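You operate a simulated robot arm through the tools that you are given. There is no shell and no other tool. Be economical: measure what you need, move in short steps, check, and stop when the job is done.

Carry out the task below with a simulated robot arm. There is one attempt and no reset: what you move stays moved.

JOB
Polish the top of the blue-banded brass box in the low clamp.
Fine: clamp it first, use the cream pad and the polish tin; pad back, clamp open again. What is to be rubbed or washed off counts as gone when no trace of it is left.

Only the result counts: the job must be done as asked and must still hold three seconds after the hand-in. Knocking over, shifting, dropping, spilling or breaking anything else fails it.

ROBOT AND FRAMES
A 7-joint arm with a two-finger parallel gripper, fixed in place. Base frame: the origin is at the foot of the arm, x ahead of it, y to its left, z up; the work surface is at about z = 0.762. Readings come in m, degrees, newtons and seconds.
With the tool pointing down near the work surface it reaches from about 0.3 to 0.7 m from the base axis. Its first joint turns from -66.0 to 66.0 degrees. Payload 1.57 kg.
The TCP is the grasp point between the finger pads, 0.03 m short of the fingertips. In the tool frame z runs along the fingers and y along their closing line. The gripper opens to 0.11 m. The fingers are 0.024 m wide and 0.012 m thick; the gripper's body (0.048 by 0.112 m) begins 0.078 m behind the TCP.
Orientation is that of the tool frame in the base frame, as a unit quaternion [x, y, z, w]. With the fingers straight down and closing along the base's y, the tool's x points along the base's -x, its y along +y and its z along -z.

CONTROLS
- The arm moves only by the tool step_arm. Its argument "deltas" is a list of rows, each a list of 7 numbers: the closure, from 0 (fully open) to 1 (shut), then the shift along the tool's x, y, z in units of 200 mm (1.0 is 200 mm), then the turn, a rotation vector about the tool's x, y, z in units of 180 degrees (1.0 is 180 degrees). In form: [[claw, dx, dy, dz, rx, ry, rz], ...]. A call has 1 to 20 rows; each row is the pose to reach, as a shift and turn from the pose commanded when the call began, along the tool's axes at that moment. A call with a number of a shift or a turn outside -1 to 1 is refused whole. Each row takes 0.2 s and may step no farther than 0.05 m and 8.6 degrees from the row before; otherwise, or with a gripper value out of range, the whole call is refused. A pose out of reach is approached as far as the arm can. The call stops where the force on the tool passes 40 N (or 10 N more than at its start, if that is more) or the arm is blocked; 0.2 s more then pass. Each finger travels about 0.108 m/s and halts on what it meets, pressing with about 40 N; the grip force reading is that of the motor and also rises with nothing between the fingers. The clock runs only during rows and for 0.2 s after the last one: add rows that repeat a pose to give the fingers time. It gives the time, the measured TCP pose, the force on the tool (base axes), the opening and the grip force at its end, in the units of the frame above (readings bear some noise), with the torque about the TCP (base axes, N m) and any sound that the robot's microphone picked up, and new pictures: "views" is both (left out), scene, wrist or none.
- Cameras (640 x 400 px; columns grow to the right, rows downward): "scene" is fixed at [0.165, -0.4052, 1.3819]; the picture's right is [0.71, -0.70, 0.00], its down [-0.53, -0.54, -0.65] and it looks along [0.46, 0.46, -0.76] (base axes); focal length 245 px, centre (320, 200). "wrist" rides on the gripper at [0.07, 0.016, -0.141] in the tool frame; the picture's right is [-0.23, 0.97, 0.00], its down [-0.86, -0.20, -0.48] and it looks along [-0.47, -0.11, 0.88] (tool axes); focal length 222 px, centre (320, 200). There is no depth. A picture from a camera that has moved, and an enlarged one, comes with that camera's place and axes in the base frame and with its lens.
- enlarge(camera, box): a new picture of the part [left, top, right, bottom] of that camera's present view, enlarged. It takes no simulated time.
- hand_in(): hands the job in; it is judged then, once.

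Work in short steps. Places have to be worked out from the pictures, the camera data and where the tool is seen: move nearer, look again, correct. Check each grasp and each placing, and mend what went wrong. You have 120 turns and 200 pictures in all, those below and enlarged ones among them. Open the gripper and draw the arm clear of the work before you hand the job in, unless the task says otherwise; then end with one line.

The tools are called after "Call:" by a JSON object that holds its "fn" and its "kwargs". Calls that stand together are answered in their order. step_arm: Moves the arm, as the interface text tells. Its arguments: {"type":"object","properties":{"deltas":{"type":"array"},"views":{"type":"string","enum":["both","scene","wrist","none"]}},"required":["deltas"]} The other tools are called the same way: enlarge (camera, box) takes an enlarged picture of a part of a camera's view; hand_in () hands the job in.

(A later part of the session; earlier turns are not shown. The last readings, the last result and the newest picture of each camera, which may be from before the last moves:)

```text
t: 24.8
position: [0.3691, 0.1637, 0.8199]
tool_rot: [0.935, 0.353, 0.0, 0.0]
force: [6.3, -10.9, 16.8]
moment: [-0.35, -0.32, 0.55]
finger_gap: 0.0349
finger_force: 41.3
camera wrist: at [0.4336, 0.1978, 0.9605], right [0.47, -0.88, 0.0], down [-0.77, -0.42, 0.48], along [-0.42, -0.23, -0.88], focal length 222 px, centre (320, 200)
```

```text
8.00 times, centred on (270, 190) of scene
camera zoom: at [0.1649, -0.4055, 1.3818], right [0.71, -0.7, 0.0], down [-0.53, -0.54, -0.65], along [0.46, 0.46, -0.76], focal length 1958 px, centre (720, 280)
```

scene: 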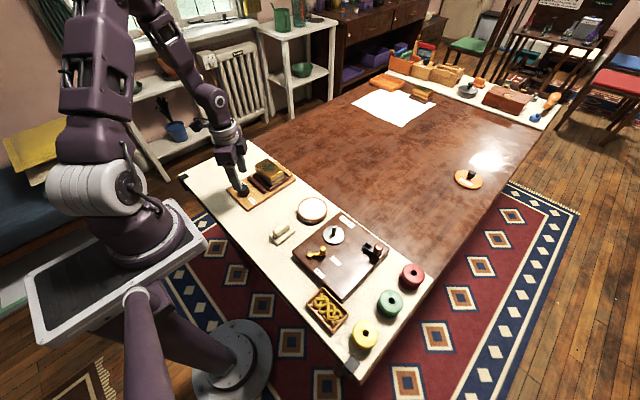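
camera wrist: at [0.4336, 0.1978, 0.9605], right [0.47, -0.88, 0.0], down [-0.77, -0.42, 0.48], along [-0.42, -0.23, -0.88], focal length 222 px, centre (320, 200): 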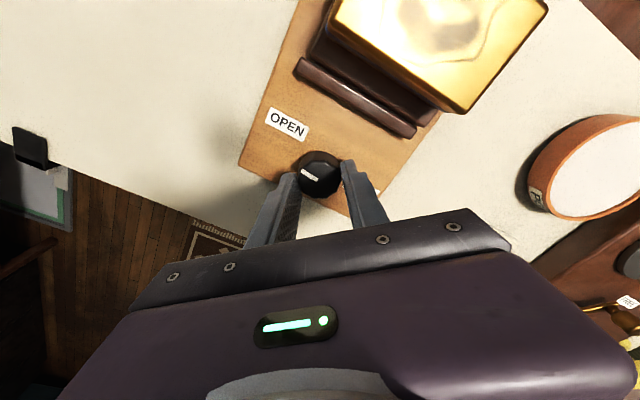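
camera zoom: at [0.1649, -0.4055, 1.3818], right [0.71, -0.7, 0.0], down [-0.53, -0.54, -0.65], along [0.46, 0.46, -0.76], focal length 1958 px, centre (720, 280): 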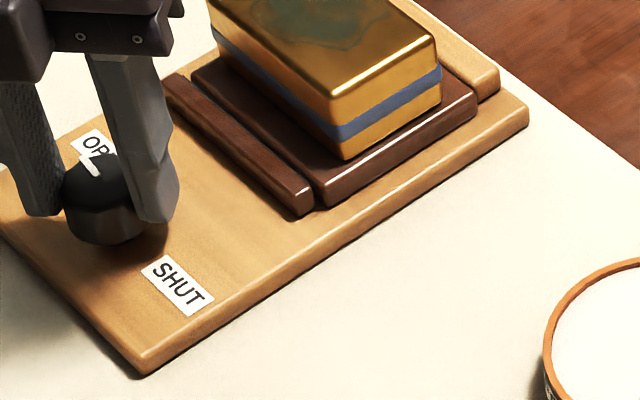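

The knob now slips: either it is shut fully or the jaw is against the box. I inspect the gaps.

Call:
{"fn": "enlarge", "kwargs": {"camera": "scene", "box": [252, 160, 302, 200]}}

Call:
{"fn": "enlarge", "kwargs": {"camera": "wrist", "box": [280, 0, 560, 160]}}

```text
10.00 times, centred on (277, 180) of scene
camera zoom: at [0.1649, -0.4055, 1.3818], right [0.71, -0.7, 0.0], down [-0.53, -0.54, -0.65], along [0.46, 0.46, -0.76], focal length 2448 px, centre (750, 400)
```

zoom: 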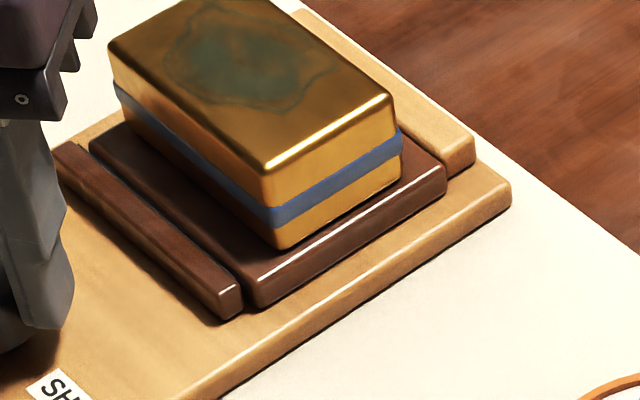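

```text
2.29 times, centred on (420, 80) of wrist
camera zoom: at [0.4336, 0.1978, 0.9605], right [0.47, -0.88, 0.0], down [-0.77, -0.42, 0.48], along [-0.42, -0.23, -0.88], focal length 508 px, centre (91, 474)
```

zoom: 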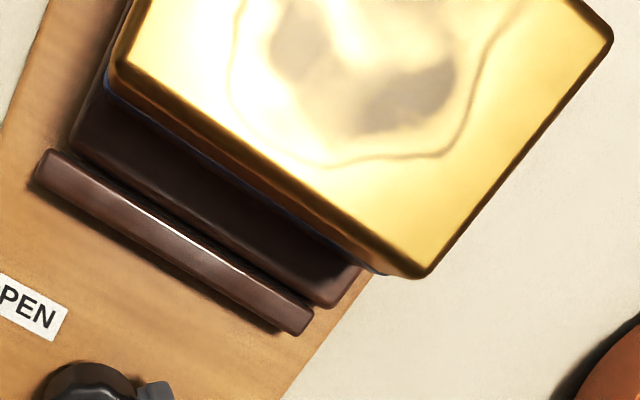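

The jaw touches the plinth, which shifted ~3 mm up against the fixed jaw, so the box is clamped. I release the knob, rise, and look from above.

Call:
{"fn": "step_arm", "kwargs": {"deltas": [[0.35, 0, 0, 0, 0, 0, 0], [0.35, 0, 0, 0, 0, 0, 0], [0.35, 0, 0, -0.1, 0, 0, 0], [0.35, 0, 0, -0.3, 0, 0, 0], [0.35, 0, 0, -0.5, 0, 0, 0], [0.35, 0, 0, -0.65, 0, 0, 0]], "views": "wrist"}}

Call:
{"fn": "enlarge", "kwargs": {"camera": "wrist", "box": [260, 0, 540, 200]}}

Call:
{"fn": "enlarge", "kwargs": {"camera": "scene", "box": [235, 160, 305, 210]}}

```text
t: 26.1
position: [0.3727, 0.1632, 0.9496]
tool_rot: [0.935, 0.353, 0.0, 0.0]
force: [-0.5, -0.2, -0.3]
moment: [0.01, -0.02, 0.02]
finger_gap: 0.0713
finger_force: 0.2
camera wrist: at [0.4356, 0.1977, 1.0911], right [0.47, -0.88, 0.0], down [-0.77, -0.42, 0.48], along [-0.42, -0.23, -0.88], focal length 222 px, centre (320, 200)
```

wrist: 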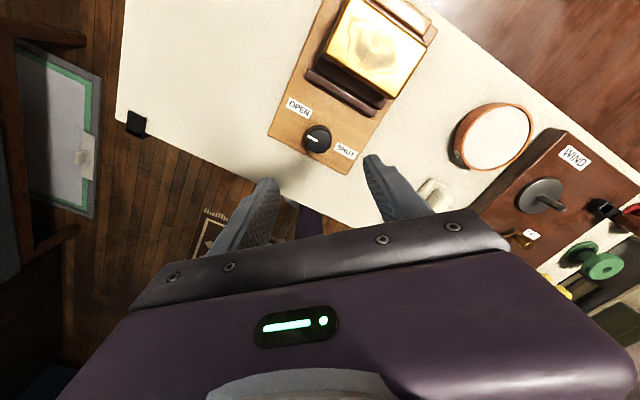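

```text
2.00 times, centred on (400, 100) of wrist
camera zoom: at [0.4356, 0.1977, 1.0911], right [0.47, -0.88, 0.0], down [-0.77, -0.42, 0.48], along [-0.42, -0.23, -0.88], focal length 444 px, centre (160, 400)
```

zoom: 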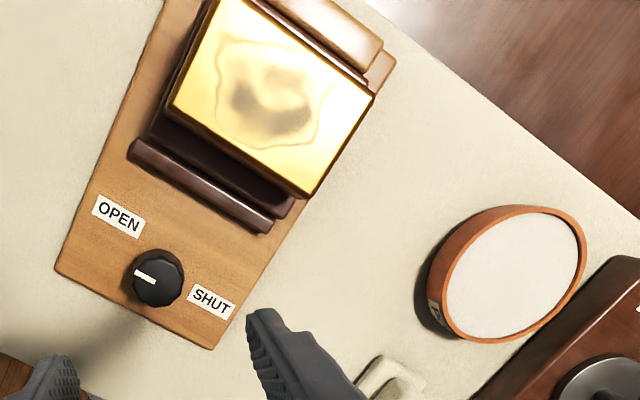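

```text
8.00 times, centred on (270, 185) of scene
camera zoom: at [0.165, -0.4052, 1.3819], right [0.71, -0.7, 0.0], down [-0.53, -0.54, -0.65], along [0.46, 0.46, -0.76], focal length 1958 px, centre (720, 320)
```

zoom: 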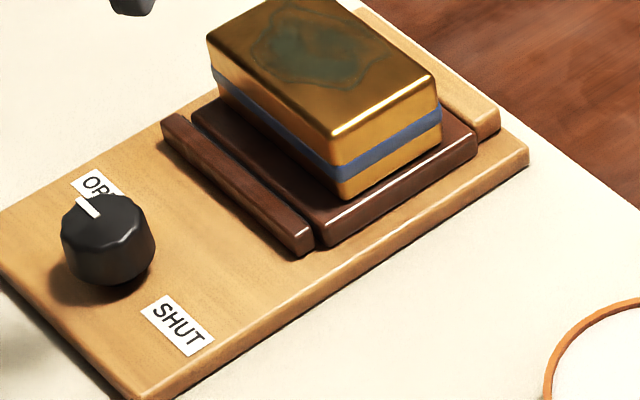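

The box is clamped between both jaws. Now I turn back to the default yaw and move above the cream pad.

Call:
{"fn": "step_arm", "kwargs": {"deltas": [[0.35, -0.0425, 0.0418, 0.0147, 0, 0, -0.0453], [0.35, -0.0851, 0.0835, 0.0294, 0, 0, -0.0906], [0.35, -0.1276, 0.1253, 0.0441, 0, 0, -0.1359], [0.35, -0.1701, 0.1671, 0.0588, 0, 0, -0.1812], [0.35, -0.2126, 0.2088, 0.0735, 0, 0, -0.2265], [0.35, -0.2552, 0.2506, 0.0882, 0, 0, -0.2718], [0.35, -0.2977, 0.2924, 0.1029, 0, 0, -0.3171], [0.35, -0.3402, 0.3341, 0.1176, 0, 0, -0.3624], [0.35, -0.3828, 0.3759, 0.1324, 0, 0, -0.4076], [0.35, -0.4253, 0.4176, 0.1471, 0, 0, -0.4529], [0.35, -0.4678, 0.4594, 0.1618, 0, 0, -0.4982], [0.35, -0.5104, 0.5012, 0.1765, 0, 0, -0.5435], [0.35, -0.5529, 0.5429, 0.1912, 0, 0, -0.5888], [0.35, -0.5954, 0.5847, 0.2059, 0, 0, -0.6341], [0.35, -0.6379, 0.6265, 0.2206, 0, 0, -0.6794], [0.35, -0.6805, 0.6682, 0.2353, 0, 0, -0.7247], [0.35, -0.723, 0.71, 0.25, 0, 0, -0.77], [0.35, -0.723, 0.71, 0.25, 0, 0, -0.77]], "views": "wrist"}}

Call:
{"fn": "enlarge", "kwargs": {"camera": "wrist", "box": [220, 80, 440, 220]}}

Call:
{"fn": "enlarge", "kwargs": {"camera": "scene", "box": [250, 190, 340, 260]}}

```text
t: 29.9
position: [0.3562, -0.0389, 0.9002]
tool_rot: [-0.002, 1.0, 0.0, -0.001]
force: [-0.5, 0.2, 0.2]
moment: [0.01, 0.01, 0.0]
finger_gap: 0.0714
finger_force: 0.2
camera wrist: at [0.287, -0.0224, 1.041], right [0.22, 0.97, 0.0], down [0.86, -0.2, 0.48], along [0.47, -0.11, -0.88], focal length 222 px, centre (320, 200)
```

wrist: 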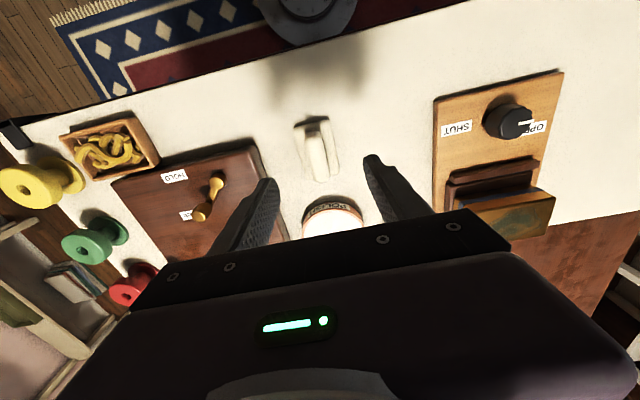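

```text
2.86 times, centred on (330, 150) of wrist
camera zoom: at [0.287, -0.0224, 1.041], right [0.22, 0.97, 0.0], down [0.86, -0.2, 0.48], along [0.47, -0.11, -0.88], focal length 635 px, centre (291, 343)
```

zoom: 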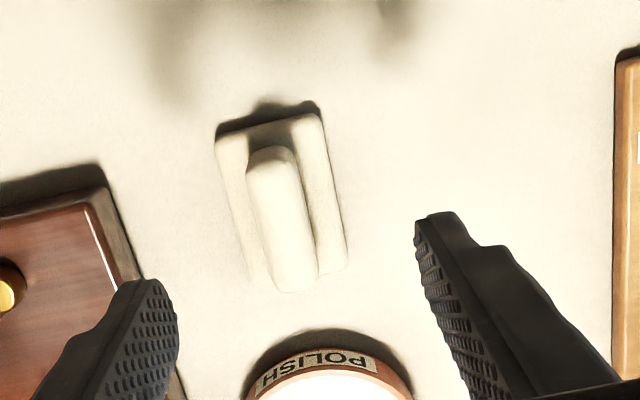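

```text
5.71 times, centred on (295, 225) of scene
camera zoom: at [0.165, -0.4052, 1.3819], right [0.71, -0.7, 0.0], down [-0.53, -0.54, -0.65], along [0.46, 0.46, -0.76], focal length 1399 px, centre (463, 57)
```

zoom: 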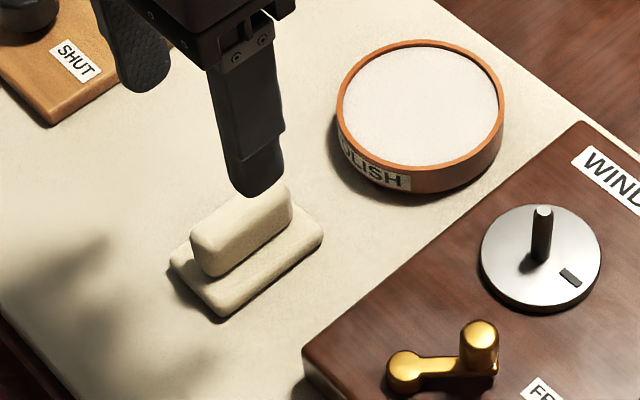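

The pad centre is about (.364,-.042), with the ridge along x and its top at z≈.797. I lower over the ridge with the tips just above the pad base.

Call:
{"fn": "step_arm", "kwargs": {"deltas": [[0.35, -0.03, -0.015, 0.15, 0, 0, 0], [0.35, -0.03, -0.015, 0.3, 0, 0, 0], [0.35, -0.03, -0.015, 0.4, 0, 0, 0], [0.35, -0.03, -0.015, 0.445, 0, 0, 0], [0.35, -0.03, -0.015, 0.445, 0, 0, 0]], "views": "wrist"}}

Call:
{"fn": "enlarge", "kwargs": {"camera": "wrist", "box": [220, 80, 440, 220]}}

Call:
{"fn": "enlarge", "kwargs": {"camera": "scene", "box": [260, 205, 310, 245]}}

```text
t: 31.1
position: [0.3617, -0.0392, 0.811]
tool_rot: [-0.001, 1.0, 0.001, 0.0]
force: [-0.4, 0.6, 0.7]
moment: [-0.01, -0.01, 0.0]
finger_gap: 0.0712
finger_force: 0.1
camera wrist: at [0.2923, -0.0239, 0.9516], right [0.23, 0.97, 0.0], down [0.86, -0.2, 0.48], along [0.47, -0.11, -0.88], focal length 222 px, centre (320, 200)
```

wrist: 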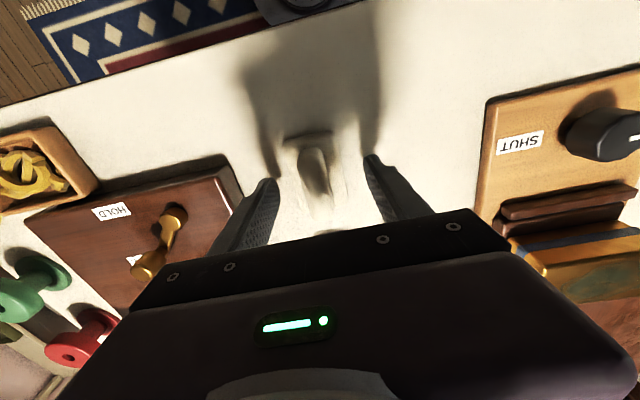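

```text
2.86 times, centred on (330, 150) of wrist
camera zoom: at [0.2923, -0.0239, 0.9516], right [0.23, 0.97, 0.0], down [0.86, -0.2, 0.48], along [0.47, -0.11, -0.88], focal length 635 px, centre (291, 343)
```

zoom: 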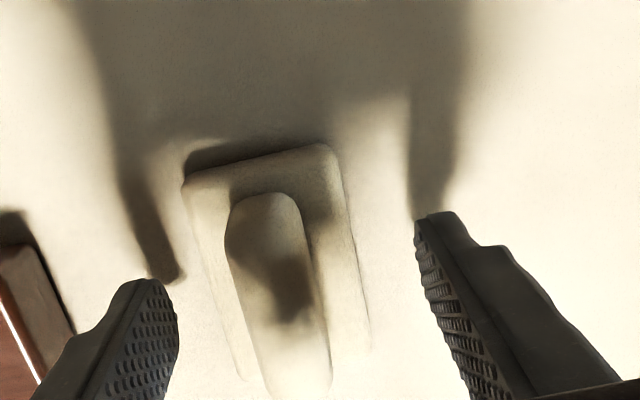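

```text
10.00 times, centred on (285, 225) of scene
camera zoom: at [0.165, -0.4052, 1.3819], right [0.71, -0.7, 0.0], down [-0.53, -0.54, -0.65], along [0.46, 0.46, -0.76], focal length 2448 px, centre (670, -50)
```

zoom: 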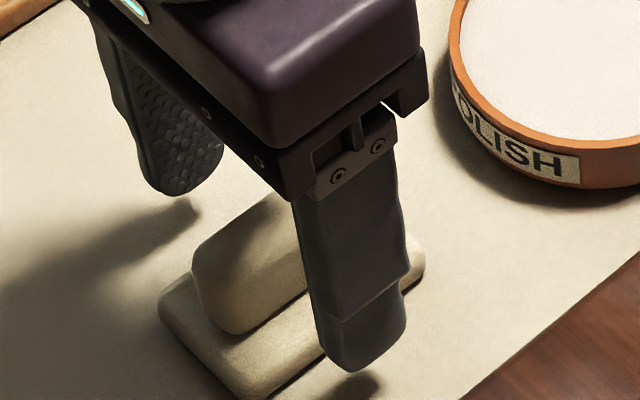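

The fingers straddle the ridge; I shift 2 mm to -y and close on it.

Call:
{"fn": "step_arm", "kwargs": {"deltas": [[0.35, 0, -0.01, 0, 0, 0, 0], [1, 0, -0.01, 0, 0, 0, 0], [1, 0, -0.01, 0, 0, 0, 0], [1, 0, -0.01, 0, 0, 0, 0], [1, 0, -0.01, 0, 0, 0, 0]], "views": "none"}}

Call:
{"fn": "enlarge", "kwargs": {"camera": "scene", "box": [260, 205, 310, 245]}}

```text
t: 32.4
position: [0.3628, -0.0415, 0.81]
tool_rot: [-0.001, 1.0, 0.001, 0.0]
force: [-0.4, -0.7, -0.4]
moment: [-0.05, -0.04, 0.01]
finger_gap: 0.0188
finger_force: 33.1
```

```text
10.00 times, centred on (285, 225) of scene
camera zoom: at [0.165, -0.4052, 1.3819], right [0.71, -0.7, 0.0], down [-0.53, -0.54, -0.65], along [0.46, 0.46, -0.76], focal length 2448 px, centre (670, -50)
```

zoom: 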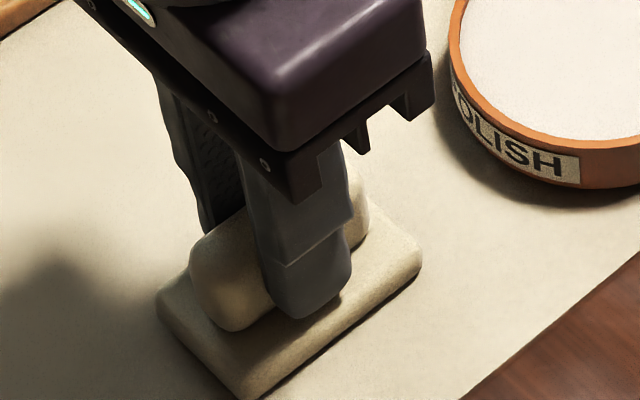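

The pad is held. I lift it and look at the tin to find its centre.

Call:
{"fn": "step_arm", "kwargs": {"deltas": [[1, 0, 0, -0.1, 0, 0, 0], [1, 0, 0, -0.3, 0, 0, 0], [1, 0, 0, -0.5, 0, 0, 0], [1, 0, 0, -0.7, 0, 0, 0], [1, 0.15, 0, -0.85, 0, 0, 0], [1, 0.25, 0, -0.95, 0, 0, 0], [1, 0.25, 0, -0.95, 0, 0, 0]], "views": "wrist"}}

Call:
{"fn": "enlarge", "kwargs": {"camera": "scene", "box": [270, 180, 350, 240]}}

```text
t: 34.0
position: [0.3124, -0.0415, 1.0]
tool_rot: [-0.001, 1.0, 0.001, 0.0]
force: [0.9, 0.4, -0.2]
moment: [-0.02, 0.04, -0.02]
finger_gap: 0.0188
finger_force: 33.3
camera wrist: at [0.2424, -0.0266, 1.1408], right [0.23, 0.97, 0.0], down [0.86, -0.2, 0.48], along [0.47, -0.11, -0.88], focal length 222 px, centre (320, 200)
```

wrist: 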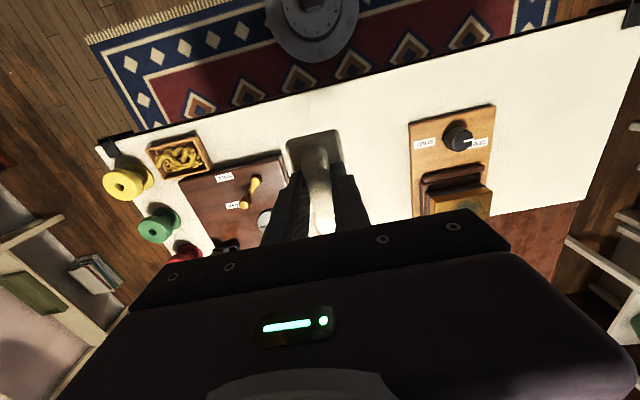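

```text
6.67 times, centred on (310, 210) of scene
camera zoom: at [0.165, -0.4052, 1.3819], right [0.71, -0.7, 0.0], down [-0.53, -0.54, -0.65], along [0.46, 0.46, -0.76], focal length 1632 px, centre (387, 133)
```

zoom: 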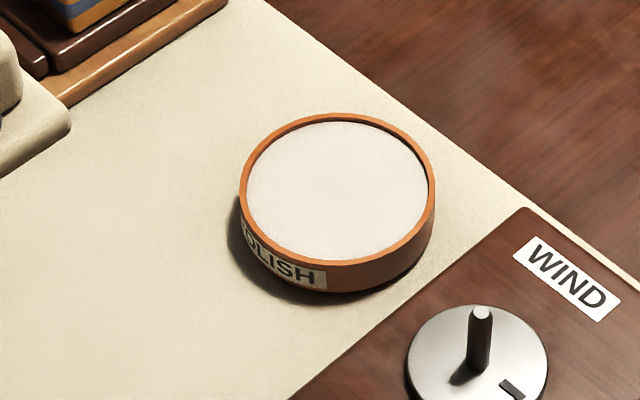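

Tin centre is about (.486,-.047), rim z≈.782. I hover with the pad bottom 30 mm above the rim and check the alignment.

Call:
{"fn": "step_arm", "kwargs": {"deltas": [[1, -0.17, -0.0275, 0.1, 0, 0, 0], [1, -0.34, -0.0275, 0.2, 0, 0, 0], [1, -0.51, -0.0275, 0.32, 0, 0, 0], [1, -0.68, -0.0275, 0.46, 0, 0, 0], [1, -0.82, -0.0275, 0.6, 0, 0, 0], [1, -0.868, -0.0275, 0.7, 0, 0, 0], [1, -0.868, -0.0275, 0.7, 0, 0, 0]], "views": "wrist"}}

Call:
{"fn": "enlarge", "kwargs": {"camera": "scene", "box": [270, 170, 350, 240]}}

Call:
{"fn": "enlarge", "kwargs": {"camera": "wrist", "box": [220, 80, 440, 220]}}

```text
t: 35.5
position: [0.486, -0.0471, 0.8607]
tool_rot: [-0.001, 1.0, 0.001, 0.0]
force: [0.0, -0.2, -0.8]
moment: [-0.03, -0.02, -0.02]
finger_gap: 0.019
finger_force: 32.8
camera wrist: at [0.4165, -0.0318, 1.0014], right [0.23, 0.97, 0.0], down [0.85, -0.2, 0.48], along [0.47, -0.11, -0.88], focal length 222 px, centre (320, 200)
```

wrist: 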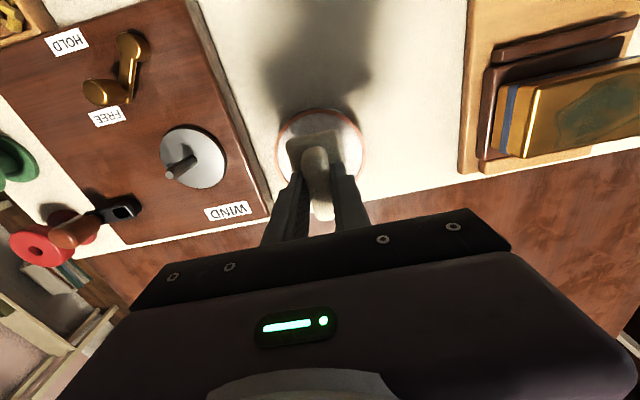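

```text
5.71 times, centred on (310, 205) of scene
camera zoom: at [0.165, -0.4052, 1.3819], right [0.71, -0.7, 0.0], down [-0.53, -0.54, -0.65], along [0.46, 0.46, -0.76], focal length 1399 px, centre (377, 171)
```

zoom: 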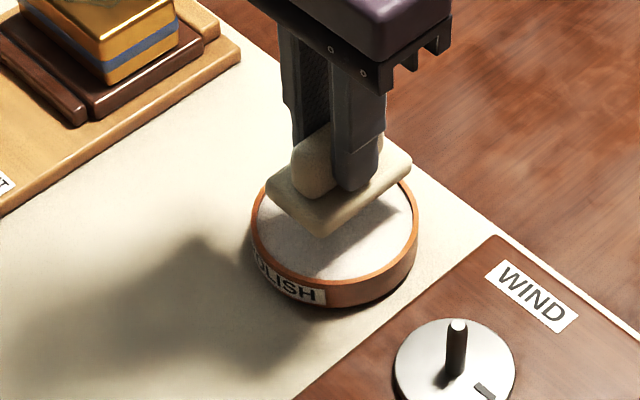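

```text
2.86 times, centred on (330, 150) of wrist
camera zoom: at [0.4165, -0.0318, 1.0014], right [0.23, 0.97, 0.0], down [0.85, -0.2, 0.48], along [0.47, -0.11, -0.88], focal length 635 px, centre (291, 343)
```

zoom: 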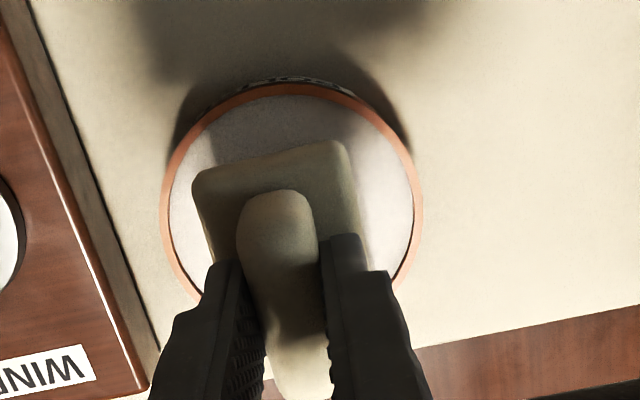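

The pad is centred over the tin. I lower gently to around rim height and watch the force.

Call:
{"fn": "step_arm", "kwargs": {"deltas": [[1, 0, 0, 0.07, 0, 0, 0], [1, 0, 0, 0.12, 0, 0, 0], [1, 0, 0, 0.15, 0, 0, 0], [1, 0, 0, 0.16, 0, 0, 0]], "views": "none"}}

Call:
{"fn": "enlarge", "kwargs": {"camera": "scene", "box": [290, 180, 340, 225]}}

```text
t: 36.4
position: [0.4857, -0.0472, 0.8318]
tool_rot: [0.0, 1.0, 0.002, 0.0]
force: [-4.3, 1.4, 16.2]
moment: [0.04, 0.05, 0.04]
finger_gap: 0.019
finger_force: 33.1
stopped in row 4: the force on the tool passed its limit at 40 N (the readings are from after the stop); the commanded pose is now the measured one
```

```text
8.89 times, centred on (315, 202) of scene
camera zoom: at [0.1646, -0.4052, 1.382], right [0.71, -0.7, 0.0], down [-0.53, -0.54, -0.65], along [0.46, 0.46, -0.76], focal length 2176 px, centre (364, 178)
```

zoom: 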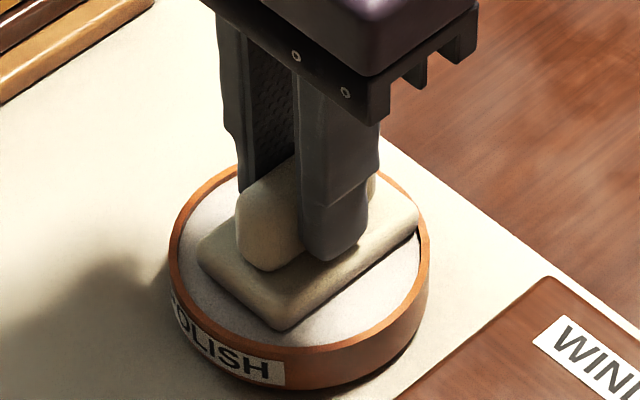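

Contact came at pad-bottom z≈.784, with one pad corner close to the rim. I lift, recentre by (-3,+2) mm and press again to make sure it's in the polish.

Call:
{"fn": "step_arm", "kwargs": {"deltas": [[1, 0, 0, -0.03, 0, 0, 0], [1, 0.015, 0.01, -0.03, 0, 0, 0], [1, 0.015, 0.01, -0.01, 0, 0, 0], [1, 0.015, 0.01, 0.0, 0, 0, 0], [1, 0.015, 0.01, 0.005, 0, 0, 0], [1, 0.015, 0.01, 0.01, 0, 0, 0]], "views": "none"}}

Call:
{"fn": "enlarge", "kwargs": {"camera": "scene", "box": [290, 180, 340, 225]}}

```text
t: 37.7
position: [0.4837, -0.0455, 0.8313]
tool_rot: [0.0, 1.0, 0.001, 0.001]
force: [-4.2, 0.7, 15.7]
moment: [0.0, 0.06, -0.03]
finger_gap: 0.0189
finger_force: 33.2
stopped in row 6: the force on the tool passed its limit at 40 N (the readings are from after the stop); the commanded pose is now the measured one
```

```text
8.89 times, centred on (315, 202) of scene
camera zoom: at [0.1647, -0.4052, 1.382], right [0.71, -0.7, 0.0], down [-0.53, -0.54, -0.65], along [0.46, 0.46, -0.76], focal length 2176 px, centre (364, 178)
```

zoom: 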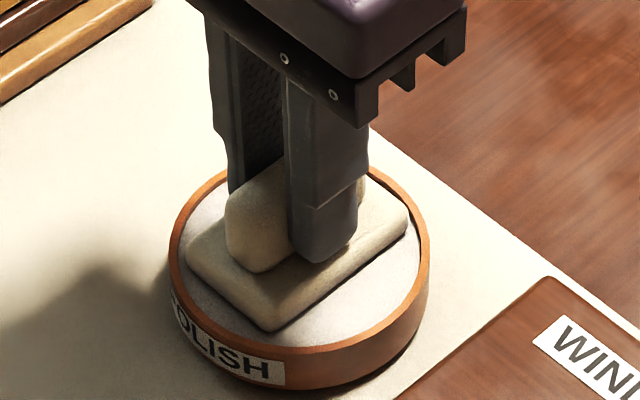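

The same height again, so the pad is in the polish. I lift and carry it over to the box.

Call:
{"fn": "step_arm", "kwargs": {"deltas": [[1, 0, 0, -0.15, 0, 0, 0], [1, 0, 0, -0.35, 0, 0, 0], [1, 0, 0, -0.5, 0, 0, 0], [1, 0, 0.2, -0.5, 0, 0, 0], [1, 0, 0.4, -0.5, 0, 0, 0], [1, 0.01, 0.6, -0.5, 0, 0, 0], [1, 0.01, 0.8, -0.5, 0, 0, 0], [1, 0.01, 0.98, -0.5, 0, 0, 0], [1, 0.01, 0.98, -0.35, 0, 0, 0], [1, 0.01, 0.98, -0.3, 0, 0, 0]]}}

Call:
{"fn": "enlarge", "kwargs": {"camera": "scene", "box": [235, 140, 345, 230]}}

Call:
{"fn": "enlarge", "kwargs": {"camera": "wrist", "box": [220, 80, 440, 220]}}

```text
t: 39.9
position: [0.4832, 0.1505, 0.8922]
tool_rot: [-0.001, 1.0, 0.001, 0.001]
force: [-0.1, 0.4, -1.2]
moment: [0.01, 0.01, -0.01]
finger_gap: 0.0189
finger_force: 33.0
camera wrist: at [0.4131, 0.1666, 1.0327], right [0.23, 0.97, 0.0], down [0.85, -0.2, 0.48], along [0.47, -0.11, -0.88], focal length 222 px, centre (320, 200)
```

scene: 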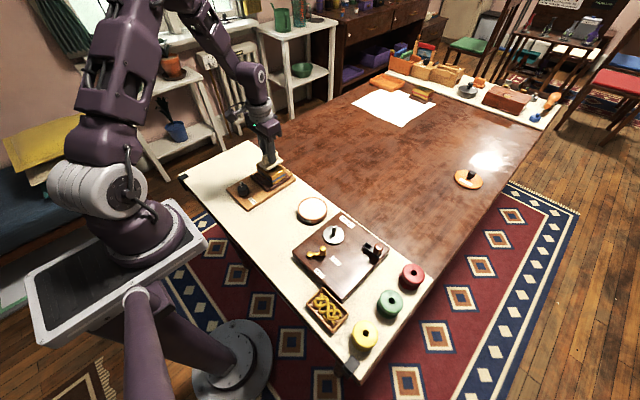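
wrist: 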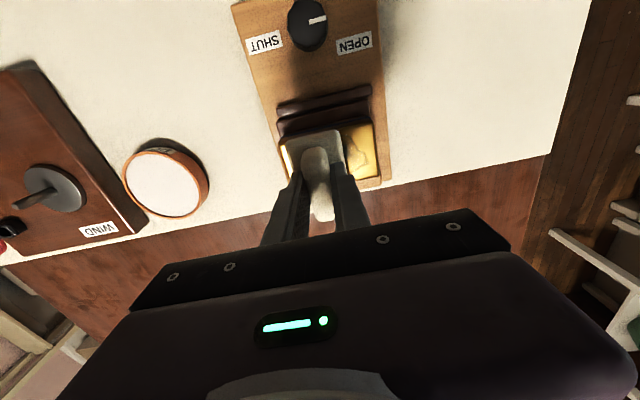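

```text
4.44 times, centred on (290, 185) of scene
camera zoom: at [0.165, -0.4052, 1.3819], right [0.71, -0.7, 0.0], down [-0.53, -0.54, -0.65], along [0.46, 0.46, -0.76], focal length 1088 px, centre (453, 267)
```

zoom: 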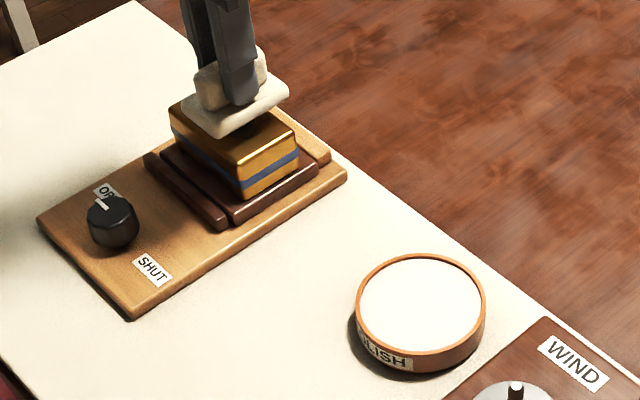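

```text
2.86 times, centred on (330, 150) of wrist
camera zoom: at [0.4131, 0.1666, 1.0327], right [0.23, 0.97, 0.0], down [0.85, -0.2, 0.48], along [0.47, -0.11, -0.88], focal length 635 px, centre (291, 343)
```

zoom: 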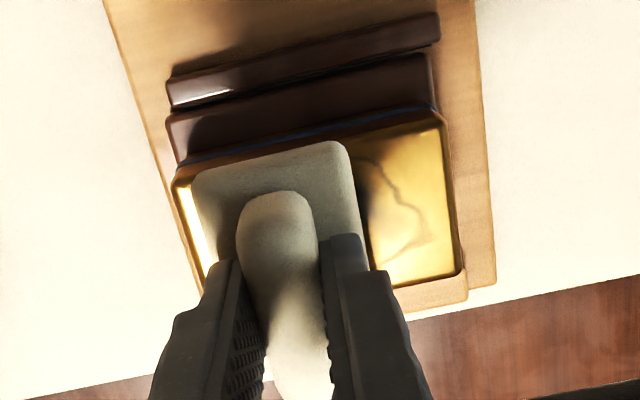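

The pad is aligned above the box top (y .117–.205). I lower until it touches.

Call:
{"fn": "step_arm", "kwargs": {"deltas": [[1, 0, 0, 0.04, 0, 0, 0], [1, 0, 0, 0.06, 0, 0, 0], [1, 0, 0, 0.07, 0, 0, 0], [1, 0, 0, 0.075, 0, 0, 0], [1, 0, 0, 0.08, 0, 0, 0]], "views": "none"}}

```text
t: 41.1
position: [0.4818, 0.1507, 0.8756]
tool_rot: [-0.001, 1.0, 0.001, 0.002]
force: [0.1, -1.1, -0.6]
moment: [0.04, -0.01, -0.02]
finger_gap: 0.0189
finger_force: 33.1
```

No contact yet; I go on in half-millimetre rows.

Call:
{"fn": "step_arm", "kwargs": {"deltas": [[1, 0, 0, 0.0025, 0, 0, 0], [1, 0, 0, 0.005, 0, 0, 0], [1, 0, 0, 0.0075, 0, 0, 0]], "views": "none"}}

```text
t: 41.9
position: [0.4832, 0.1503, 0.8754]
tool_rot: [-0.001, 1.0, 0.001, 0.003]
force: [-4.8, -1.9, 26.5]
moment: [-0.15, 0.2, 0.05]
finger_gap: 0.019
finger_force: 33.2
```

The pad presses with about 26 N. I ease slightly and make rubbing strokes along y.

Call:
{"fn": "step_arm", "kwargs": {"deltas": [[1, 0, 0, -0.0025, 0, 0, 0], [1, 0, -0.05, -0.0025, 0, 0, 0], [1, 0, -0.09, -0.0025, 0, 0, 0], [1, 0, -0.04, -0.0025, 0, 0, 0], [1, 0, 0.01, -0.0025, 0, 0, 0], [1, 0, 0.06, -0.0025, 0, 0, 0], [1, 0, 0.11, -0.0025, 0, 0, 0], [1, 0, 0.16, -0.0025, 0, 0, 0], [1, 0, 0.2, -0.0025, 0, 0, 0]], "views": "none"}}

Call:
{"fn": "enlarge", "kwargs": {"camera": "scene", "box": [240, 140, 320, 205]}}

```text
t: 43.9
position: [0.4812, 0.1898, 0.8754]
tool_rot: [-0.001, 1.0, 0.0, 0.001]
force: [0.5, -0.8, 1.0]
moment: [-0.02, -0.03, -0.01]
finger_gap: 0.0184
finger_force: 33.0
```

```text
6.15 times, centred on (280, 172) of scene
camera zoom: at [0.165, -0.4052, 1.3819], right [0.71, -0.7, 0.0], down [-0.53, -0.54, -0.65], along [0.46, 0.46, -0.76], focal length 1506 px, centre (566, 369)
```

zoom: 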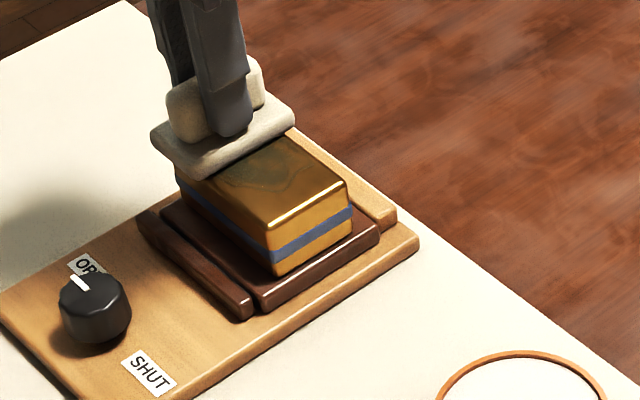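

The box hasn't moved. Pressure had gone to ~1 N, so I press ~0.8 mm more and make several strokes.

Call:
{"fn": "step_arm", "kwargs": {"deltas": [[1, 0, -0.02, 0.004, 0, 0, 0], [1, 0, -0.07, 0.004, 0, 0, 0], [1, 0, -0.12, 0.004, 0, 0, 0], [1, 0, -0.17, 0.004, 0, 0, 0], [1, 0, -0.22, 0.004, 0, 0, 0], [1, 0, -0.27, 0.004, 0, 0, 0], [1, 0, -0.22, 0.004, 0, 0, 0], [1, 0, -0.17, 0.004, 0, 0, 0], [1, 0, -0.12, 0.004, 0, 0, 0], [1, 0, -0.07, 0.004, 0, 0, 0], [1, 0, -0.02, 0.004, 0, 0, 0]], "views": "none"}}

Call:
{"fn": "enlarge", "kwargs": {"camera": "scene", "box": [240, 140, 320, 205]}}

```text
t: 45.5
position: [0.4815, 0.1384, 0.8747]
tool_rot: [0.002, 1.0, -0.004, 0.001]
force: [-4.1, -1.9, 11.7]
moment: [0.09, -0.05, 0.04]
finger_gap: 0.0187
finger_force: 33.1
stopped in row 8: the force on the tool passed its limit at 43 N (the readings are from after the stop); the commanded pose is now the measured one
```

```text
6.15 times, centred on (280, 172) of scene
camera zoom: at [0.1647, -0.4053, 1.3819], right [0.71, -0.7, 0.0], down [-0.53, -0.54, -0.65], along [0.46, 0.46, -0.76], focal length 1506 px, centre (566, 369)
```

zoom: 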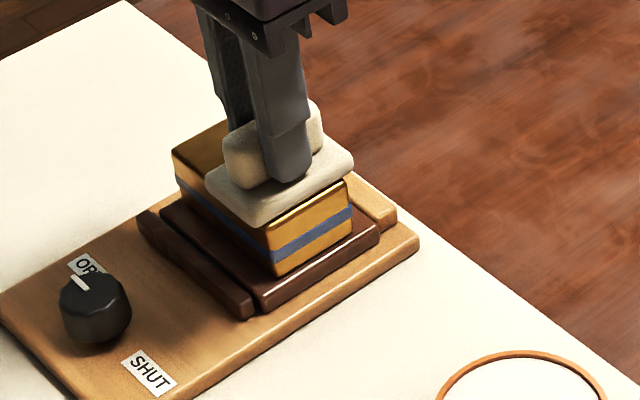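

The uncovered part looks clean now. At ~12 N I continue a full stroke to the other side.

Call:
{"fn": "step_arm", "kwargs": {"deltas": [[1, 0, 0.05, 0, 0, 0, 0], [1, 0, 0.1, 0, 0, 0, 0], [1, 0, 0.15, 0, 0, 0, 0], [1, 0, 0.2, 0, 0, 0, 0], [1, 0, 0.25, 0, 0, 0, 0], [1, 0, 0.2, 0, 0, 0, 0], [1, 0, 0.15, 0, 0, 0, 0], [1, 0, 0.1, 0, 0, 0, 0], [1, 0, 0.05, 0, 0, 0, 0], [1, 0, 0.0, 0, 0, 0, 0], [1, 0, 0.05, 0, 0, 0, 0], [1, 0, 0.1, 0, 0, 0, 0], [1, 0, 0.15, 0, 0, 0, 0], [1, 0, 0.2, 0, 0, 0, 0], [1, 0, 0.25, 0, 0, 0, 0]], "views": "none"}}

Call:
{"fn": "enlarge", "kwargs": {"camera": "scene", "box": [240, 140, 320, 205]}}

```text
t: 48.7
position: [0.4803, 0.1893, 0.8746]
tool_rot: [0.002, 1.0, -0.004, 0.0]
force: [-0.1, -5.1, 11.2]
moment: [-0.06, -0.13, -0.04]
finger_gap: 0.0188
finger_force: 33.2
```

```text
6.15 times, centred on (280, 172) of scene
camera zoom: at [0.1648, -0.4054, 1.3819], right [0.71, -0.7, 0.0], down [-0.53, -0.54, -0.65], along [0.46, 0.46, -0.76], focal length 1506 px, centre (566, 369)
```

zoom: 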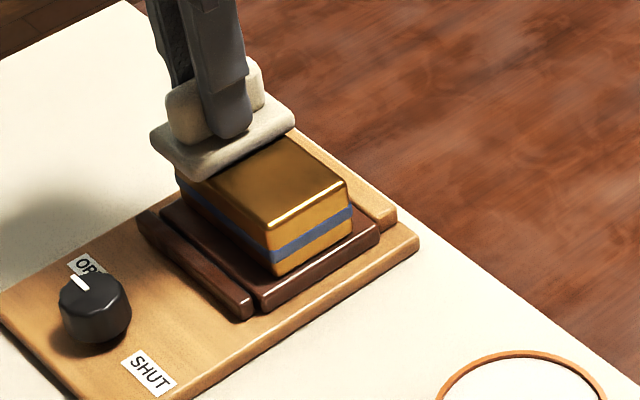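

Most is gone, with perhaps a faint trace left. I make two more full strokes with good pressure, then lift to look.

Call:
{"fn": "step_arm", "kwargs": {"deltas": [[1, 0, -0.05, 0.001, 0, 0, 0], [1, 0, -0.1, 0.001, 0, 0, 0], [1, 0, -0.15, 0.001, 0, 0, 0], [1, 0, -0.2, 0.001, 0, 0, 0], [1, 0, -0.26, 0.001, 0, 0, 0], [1, 0, -0.2, 0.001, 0, 0, 0], [1, 0, -0.15, 0.001, 0, 0, 0], [1, 0, -0.1, 0.001, 0, 0, 0], [1, 0, -0.05, 0.001, 0, 0, 0], [1, 0, 0.0, 0.001, 0, 0, 0], [1, 0, -0.05, 0.001, 0, 0, 0], [1, 0, -0.1, 0.001, 0, 0, 0], [1, 0, -0.15, 0.001, 0, 0, 0], [1, 0, -0.2, 0.001, 0, 0, 0], [1, 0, -0.26, 0.001, 0, 0, 0], [1, 0, -0.2, 0.001, 0, 0, 0], [1, 0, -0.13, 0.001, 0, 0, 0]], "views": "none"}}

Call:
{"fn": "step_arm", "kwargs": {"deltas": [[1, 0, 0, -0.1, 0, 0, 0], [1, 0.2, 0, -0.3, 0, 0, 0], [1, 0.4, 0, -0.45, 0, 0, 0], [1, 0.6, 0, -0.5, 0, 0, 0], [1, 0.6, 0, -0.5, 0, 0, 0]], "views": "wrist"}}

Call:
{"fn": "enlarge", "kwargs": {"camera": "scene", "box": [255, 150, 305, 190]}}

Call:
{"fn": "enlarge", "kwargs": {"camera": "wrist", "box": [220, 80, 440, 220]}}

```text
t: 52.3
position: [0.4819, 0.1612, 0.8743]
tool_rot: [0.003, 1.0, -0.004, 0.0]
force: [0.9, -14.3, 30.7]
moment: [-0.25, -0.11, 0.01]
finger_gap: 0.0188
finger_force: 33.0
```

```text
refused: row 2 steps farther than a row can; nothing moved
```

```text
10.00 times, centred on (280, 170) of scene
camera zoom: at [0.1645, -0.4058, 1.3818], right [0.71, -0.7, 0.0], down [-0.53, -0.54, -0.65], along [0.46, 0.46, -0.76], focal length 2448 px, centre (720, 500)
```

zoom: 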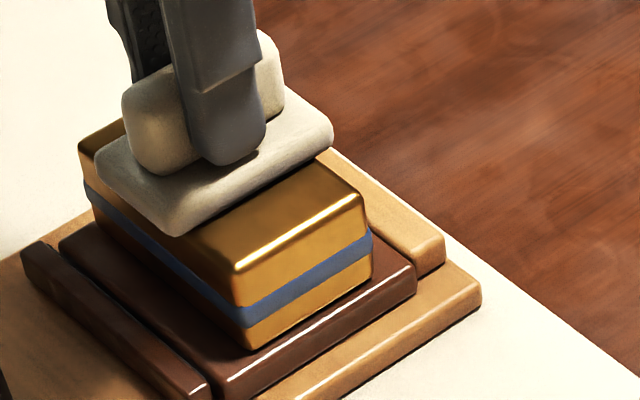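

```text
2.86 times, centred on (330, 150) of wrist
camera zoom: at [0.4118, 0.1792, 1.0149], right [0.23, 0.97, -0.01], down [0.85, -0.2, 0.48], along [0.47, -0.12, -0.88], focal length 635 px, centre (291, 343)
```

zoom: 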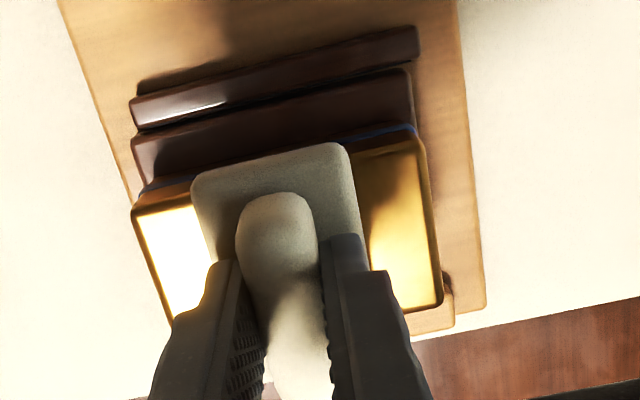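

Now I lift the pad and back off to inspect the whole top.

Call:
{"fn": "step_arm", "kwargs": {"deltas": [[1, 0, 0, -0.1, 0, 0, 0], [1, 0, 0, -0.3, 0, 0, 0], [1, 0.2, 0, -0.4, 0, 0, 0], [1, 0.4, 0, -0.5, 0, 0, 0], [1, 0.6, 0, -0.5, 0, 0, 0], [1, 0.6, 0, -0.5, 0, 0, 0]], "views": "wrist"}}

Call:
{"fn": "enlarge", "kwargs": {"camera": "scene", "box": [255, 150, 305, 190]}}

Call:
{"fn": "enlarge", "kwargs": {"camera": "wrist", "box": [240, 100, 400, 210]}}

```text
t: 53.7
position: [0.3597, 0.166, 0.9737]
tool_rot: [0.002, 1.0, -0.002, 0.001]
force: [0.0, -0.5, 0.0]
moment: [-0.02, 0.02, -0.01]
finger_gap: 0.0186
finger_force: 32.9
camera wrist: at [0.2894, 0.1842, 1.1151], right [0.23, 0.97, -0.01], down [0.85, -0.2, 0.48], along [0.47, -0.12, -0.88], focal length 222 px, centre (320, 200)
```

wrist: 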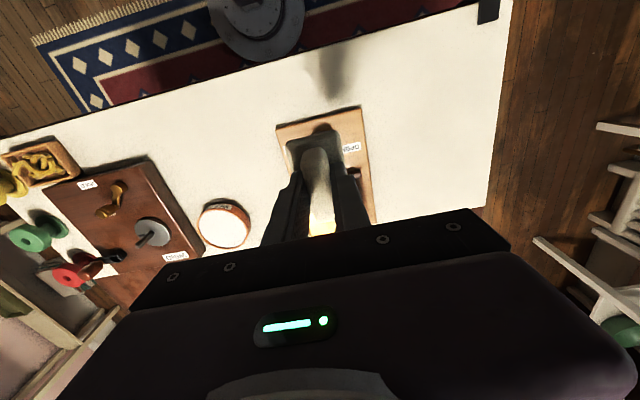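

```text
10.00 times, centred on (280, 170) of scene
camera zoom: at [0.165, -0.4052, 1.3819], right [0.71, -0.7, 0.0], down [-0.53, -0.54, -0.65], along [0.46, 0.46, -0.76], focal length 2448 px, centre (720, 500)
```

zoom: 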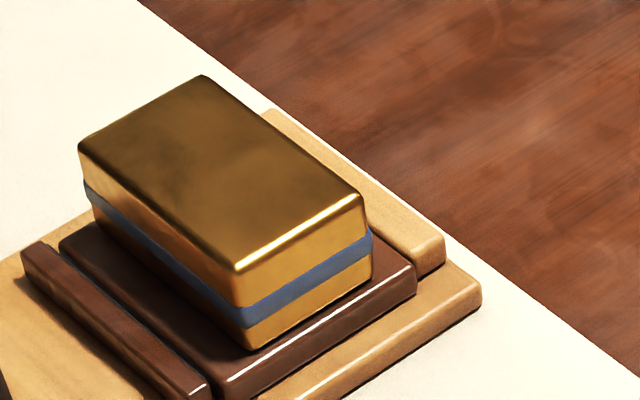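

```text
3.64 times, centred on (320, 155) of wrist
camera zoom: at [0.2894, 0.1842, 1.1151], right [0.23, 0.97, -0.01], down [0.85, -0.2, 0.48], along [0.47, -0.12, -0.88], focal length 808 px, centre (320, 364)
```

zoom: 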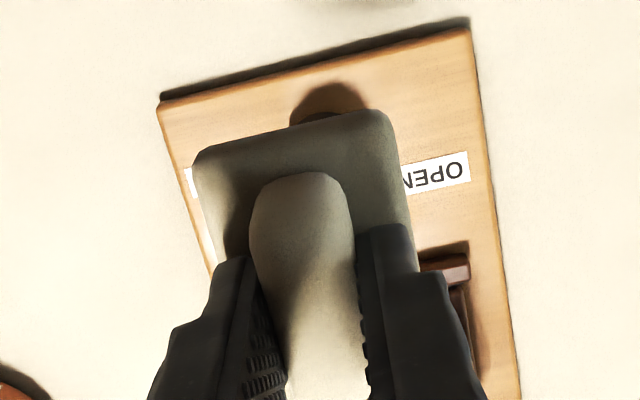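

The top looks nearly clean, but a faint tint might remain. I move aside for an unobstructed wrist view.

Call:
{"fn": "step_arm", "kwargs": {"deltas": [[1, -0.1, -0.15, 0, 0, 0, 0], [1, -0.2, -0.3, 0, 0, 0, 0], [1, -0.3, -0.45, 0, 0, 0, 0], [1, -0.35, -0.55, 0, 0, 0, 0], [1, -0.35, -0.55, 0, 0, 0, 0]], "views": "wrist"}}

Call:
{"fn": "enlarge", "kwargs": {"camera": "wrist", "box": [360, 90, 500, 210]}}

Call:
{"fn": "enlarge", "kwargs": {"camera": "scene", "box": [260, 150, 296, 180]}}

```text
t: 54.9
position: [0.4321, 0.0543, 0.9745]
tool_rot: [0.002, 1.0, -0.003, 0.001]
force: [0.4, -0.3, -0.3]
moment: [-0.02, -0.02, -0.03]
finger_gap: 0.0191
finger_force: 33.3
camera wrist: at [0.3626, 0.0723, 1.1149], right [0.23, 0.97, -0.01], down [0.85, -0.2, 0.48], along [0.47, -0.12, -0.88], focal length 222 px, centre (320, 200)
```

wrist: 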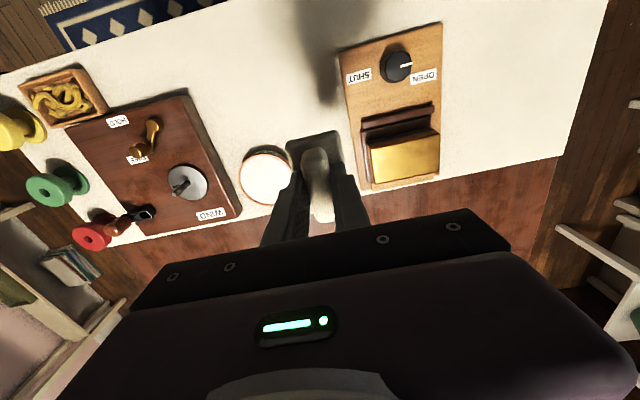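

```text
3.33 times, centred on (430, 150) of wrist
camera zoom: at [0.3626, 0.0723, 1.1149], right [0.23, 0.97, -0.01], down [0.85, -0.2, 0.48], along [0.47, -0.12, -0.88], focal length 740 px, centre (-47, 367)
```

zoom: 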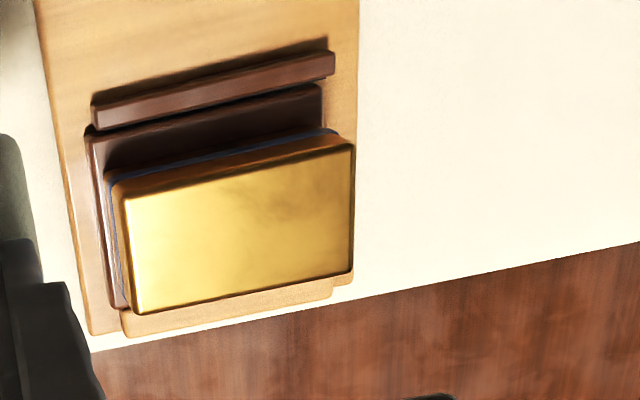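

```text
13.33 times, centred on (278, 165) of scene
camera zoom: at [0.165, -0.4052, 1.3819], right [0.71, -0.7, 0.0], down [-0.53, -0.54, -0.65], along [0.46, 0.46, -0.76], focal length 3264 px, centre (880, 667)
```

zoom: 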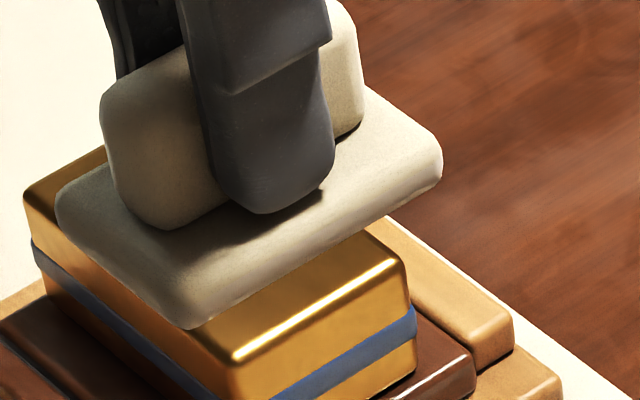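

A faint cloud remains toward the +y half. I dip the pad again and rub more there.

Call:
{"fn": "step_arm", "kwargs": {"deltas": [[1, -0.1, -0.2, 0.05, 0, 0, 0], [1, -0.18, -0.36, 0.15, 0, 0, 0], [1, -0.2575, -0.5, 0.3, 0, 0, 0], [1, -0.2575, -0.5, 0.45, 0, 0, 0], [1, -0.2575, -0.5, 0.6, 0, 0, 0], [1, -0.2575, -0.5, 0.68, 0, 0, 0], [1, -0.2575, -0.5, 0.7, 0, 0, 0], [1, -0.2575, -0.5, 0.708, 0, 0, 0], [1, -0.2575, -0.5, 0.714, 0, 0, 0], [1, -0.2575, -0.5, 0.72, 0, 0, 0]], "views": "none"}}

Call:
{"fn": "enlarge", "kwargs": {"camera": "scene", "box": [290, 180, 340, 225]}}

```text
t: 57.1
position: [0.4819, -0.0474, 0.8313]
tool_rot: [0.002, 1.0, -0.004, 0.001]
force: [-1.2, -0.9, 3.9]
moment: [0.08, 0.01, 0.06]
finger_gap: 0.0187
finger_force: 33.5
```

```text
8.89 times, centred on (315, 202) of scene
camera zoom: at [0.1649, -0.4052, 1.3819], right [0.71, -0.7, 0.0], down [-0.53, -0.54, -0.65], along [0.46, 0.46, -0.76], focal length 2176 px, centre (364, 178)
```

zoom: 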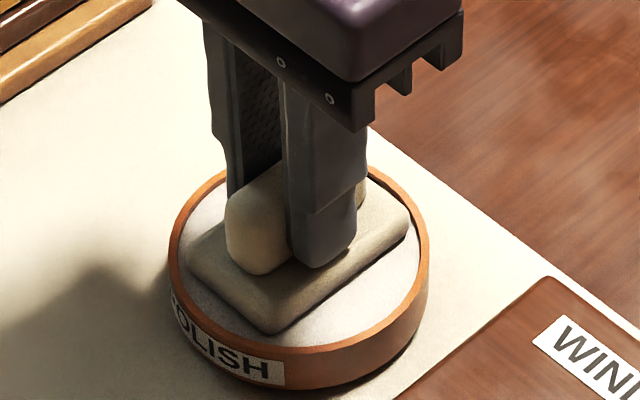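

Contact with the polish. I press slightly more, lift, and return to just above the box.

Call:
{"fn": "step_arm", "kwargs": {"deltas": [[1, 0, 0, 0.004, 0, 0, 0], [1, 0, 0, -0.15, 0, 0, 0], [1, 0, 0, -0.35, 0, 0, 0], [1, 0, 0, -0.48, 0, 0, 0], [1, 0, 0.2, -0.48, 0, 0, 0], [1, 0, 0.4, -0.48, 0, 0, 0], [1, 0, 0.6, -0.48, 0, 0, 0], [1, 0, 0.8, -0.48, 0, 0, 0], [1, 0, 0.99, -0.48, 0, 0, 0], [1, 0, 0.99, -0.3, 0, 0, 0], [1, 0, 0.99, -0.235, 0, 0, 0], [1, 0, 0.99, -0.225, 0, 0, 0]], "views": "none"}}

```text
t: 59.7
position: [0.4833, 0.151, 0.8746]
tool_rot: [0.003, 1.0, -0.003, 0.001]
force: [0.0, 0.4, 0.0]
moment: [0.03, -0.01, -0.01]
finger_gap: 0.0189
finger_force: 32.8
```

I lower a millimetre and rub back and forth over the full length.

Call:
{"fn": "step_arm", "kwargs": {"deltas": [[1, 0, 0, 0.003, 0, 0, 0], [1, 0, 0, 0.006, 0, 0, 0], [1, 0, 0.05, 0.006, 0, 0, 0], [1, 0, 0.1, 0.006, 0, 0, 0], [1, 0, 0.15, 0.006, 0, 0, 0], [1, 0, 0.2, 0.006, 0, 0, 0], [1, 0, 0.15, 0.006, 0, 0, 0], [1, 0, 0.1, 0.006, 0, 0, 0], [1, 0, 0.05, 0.006, 0, 0, 0], [1, 0, 0.1, 0.006, 0, 0, 0], [1, 0, 0.15, 0.006, 0, 0, 0], [1, 0, 0.2, 0.006, 0, 0, 0], [1, 0, 0.15, 0.006, 0, 0, 0], [1, 0, 0.1, 0.006, 0, 0, 0], [1, 0, 0.05, 0.006, 0, 0, 0], [1, 0, 0, 0.006, 0, 0, 0], [1, 0, -0.07, 0.006, 0, 0, 0]], "views": "none"}}

Call:
{"fn": "enlarge", "kwargs": {"camera": "scene", "box": [255, 150, 305, 190]}}

```text
t: 63.3
position: [0.4839, 0.1385, 0.874]
tool_rot: [0.001, 1.0, -0.004, 0.0]
force: [-0.6, 3.5, 8.6]
moment: [0.33, -0.06, 0.06]
finger_gap: 0.0188
finger_force: 33.4
```

```text
10.00 times, centred on (280, 170) of scene
camera zoom: at [0.1649, -0.4051, 1.382], right [0.71, -0.7, 0.0], down [-0.53, -0.54, -0.65], along [0.46, 0.46, -0.76], focal length 2448 px, centre (720, 500)
```

zoom: 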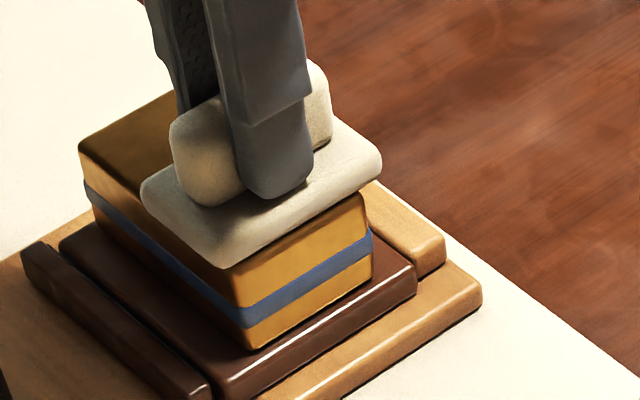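

I make one more set with slight x shifts so the whole top is covered.

Call:
{"fn": "step_arm", "kwargs": {"deltas": [[1, 0.04, 0.03, 0.002, 0, 0, 0], [1, 0.05, 0.08, 0.002, 0, 0, 0], [1, 0.05, 0.13, 0.002, 0, 0, 0], [1, 0.05, 0.18, 0.002, 0, 0, 0], [1, 0.05, 0.23, 0.002, 0, 0, 0], [1, 0.05, 0.27, 0.002, 0, 0, 0], [1, 0, 0.27, 0.002, 0, 0, 0], [1, -0.04, 0.27, 0.002, 0, 0, 0], [1, -0.04, 0.22, 0.002, 0, 0, 0], [1, -0.04, 0.17, 0.002, 0, 0, 0], [1, -0.04, 0.12, 0.002, 0, 0, 0], [1, -0.04, 0.07, 0.002, 0, 0, 0], [1, -0.04, 0.02, 0.002, 0, 0, 0], [1, 0, 0.02, 0.002, 0, 0, 0], [1, 0, 0.08, 0.002, 0, 0, 0], [1, 0, 0.14, 0.002, 0, 0, 0], [1, 0, 0.2, 0.002, 0, 0, 0], [1, 0, 0.26, 0.002, 0, 0, 0], [1, 0, 0.2, 0.002, 0, 0, 0], [1, 0, 0.14, 0.002, 0, 0, 0]], "views": "none"}}

```text
t: 67.5
position: [0.485, 0.1673, 0.8735]
tool_rot: [0.001, 1.0, -0.002, 0.001]
force: [-0.2, 15.4, 31.4]
moment: [0.59, 0.18, -0.11]
finger_gap: 0.019
finger_force: 32.5
```

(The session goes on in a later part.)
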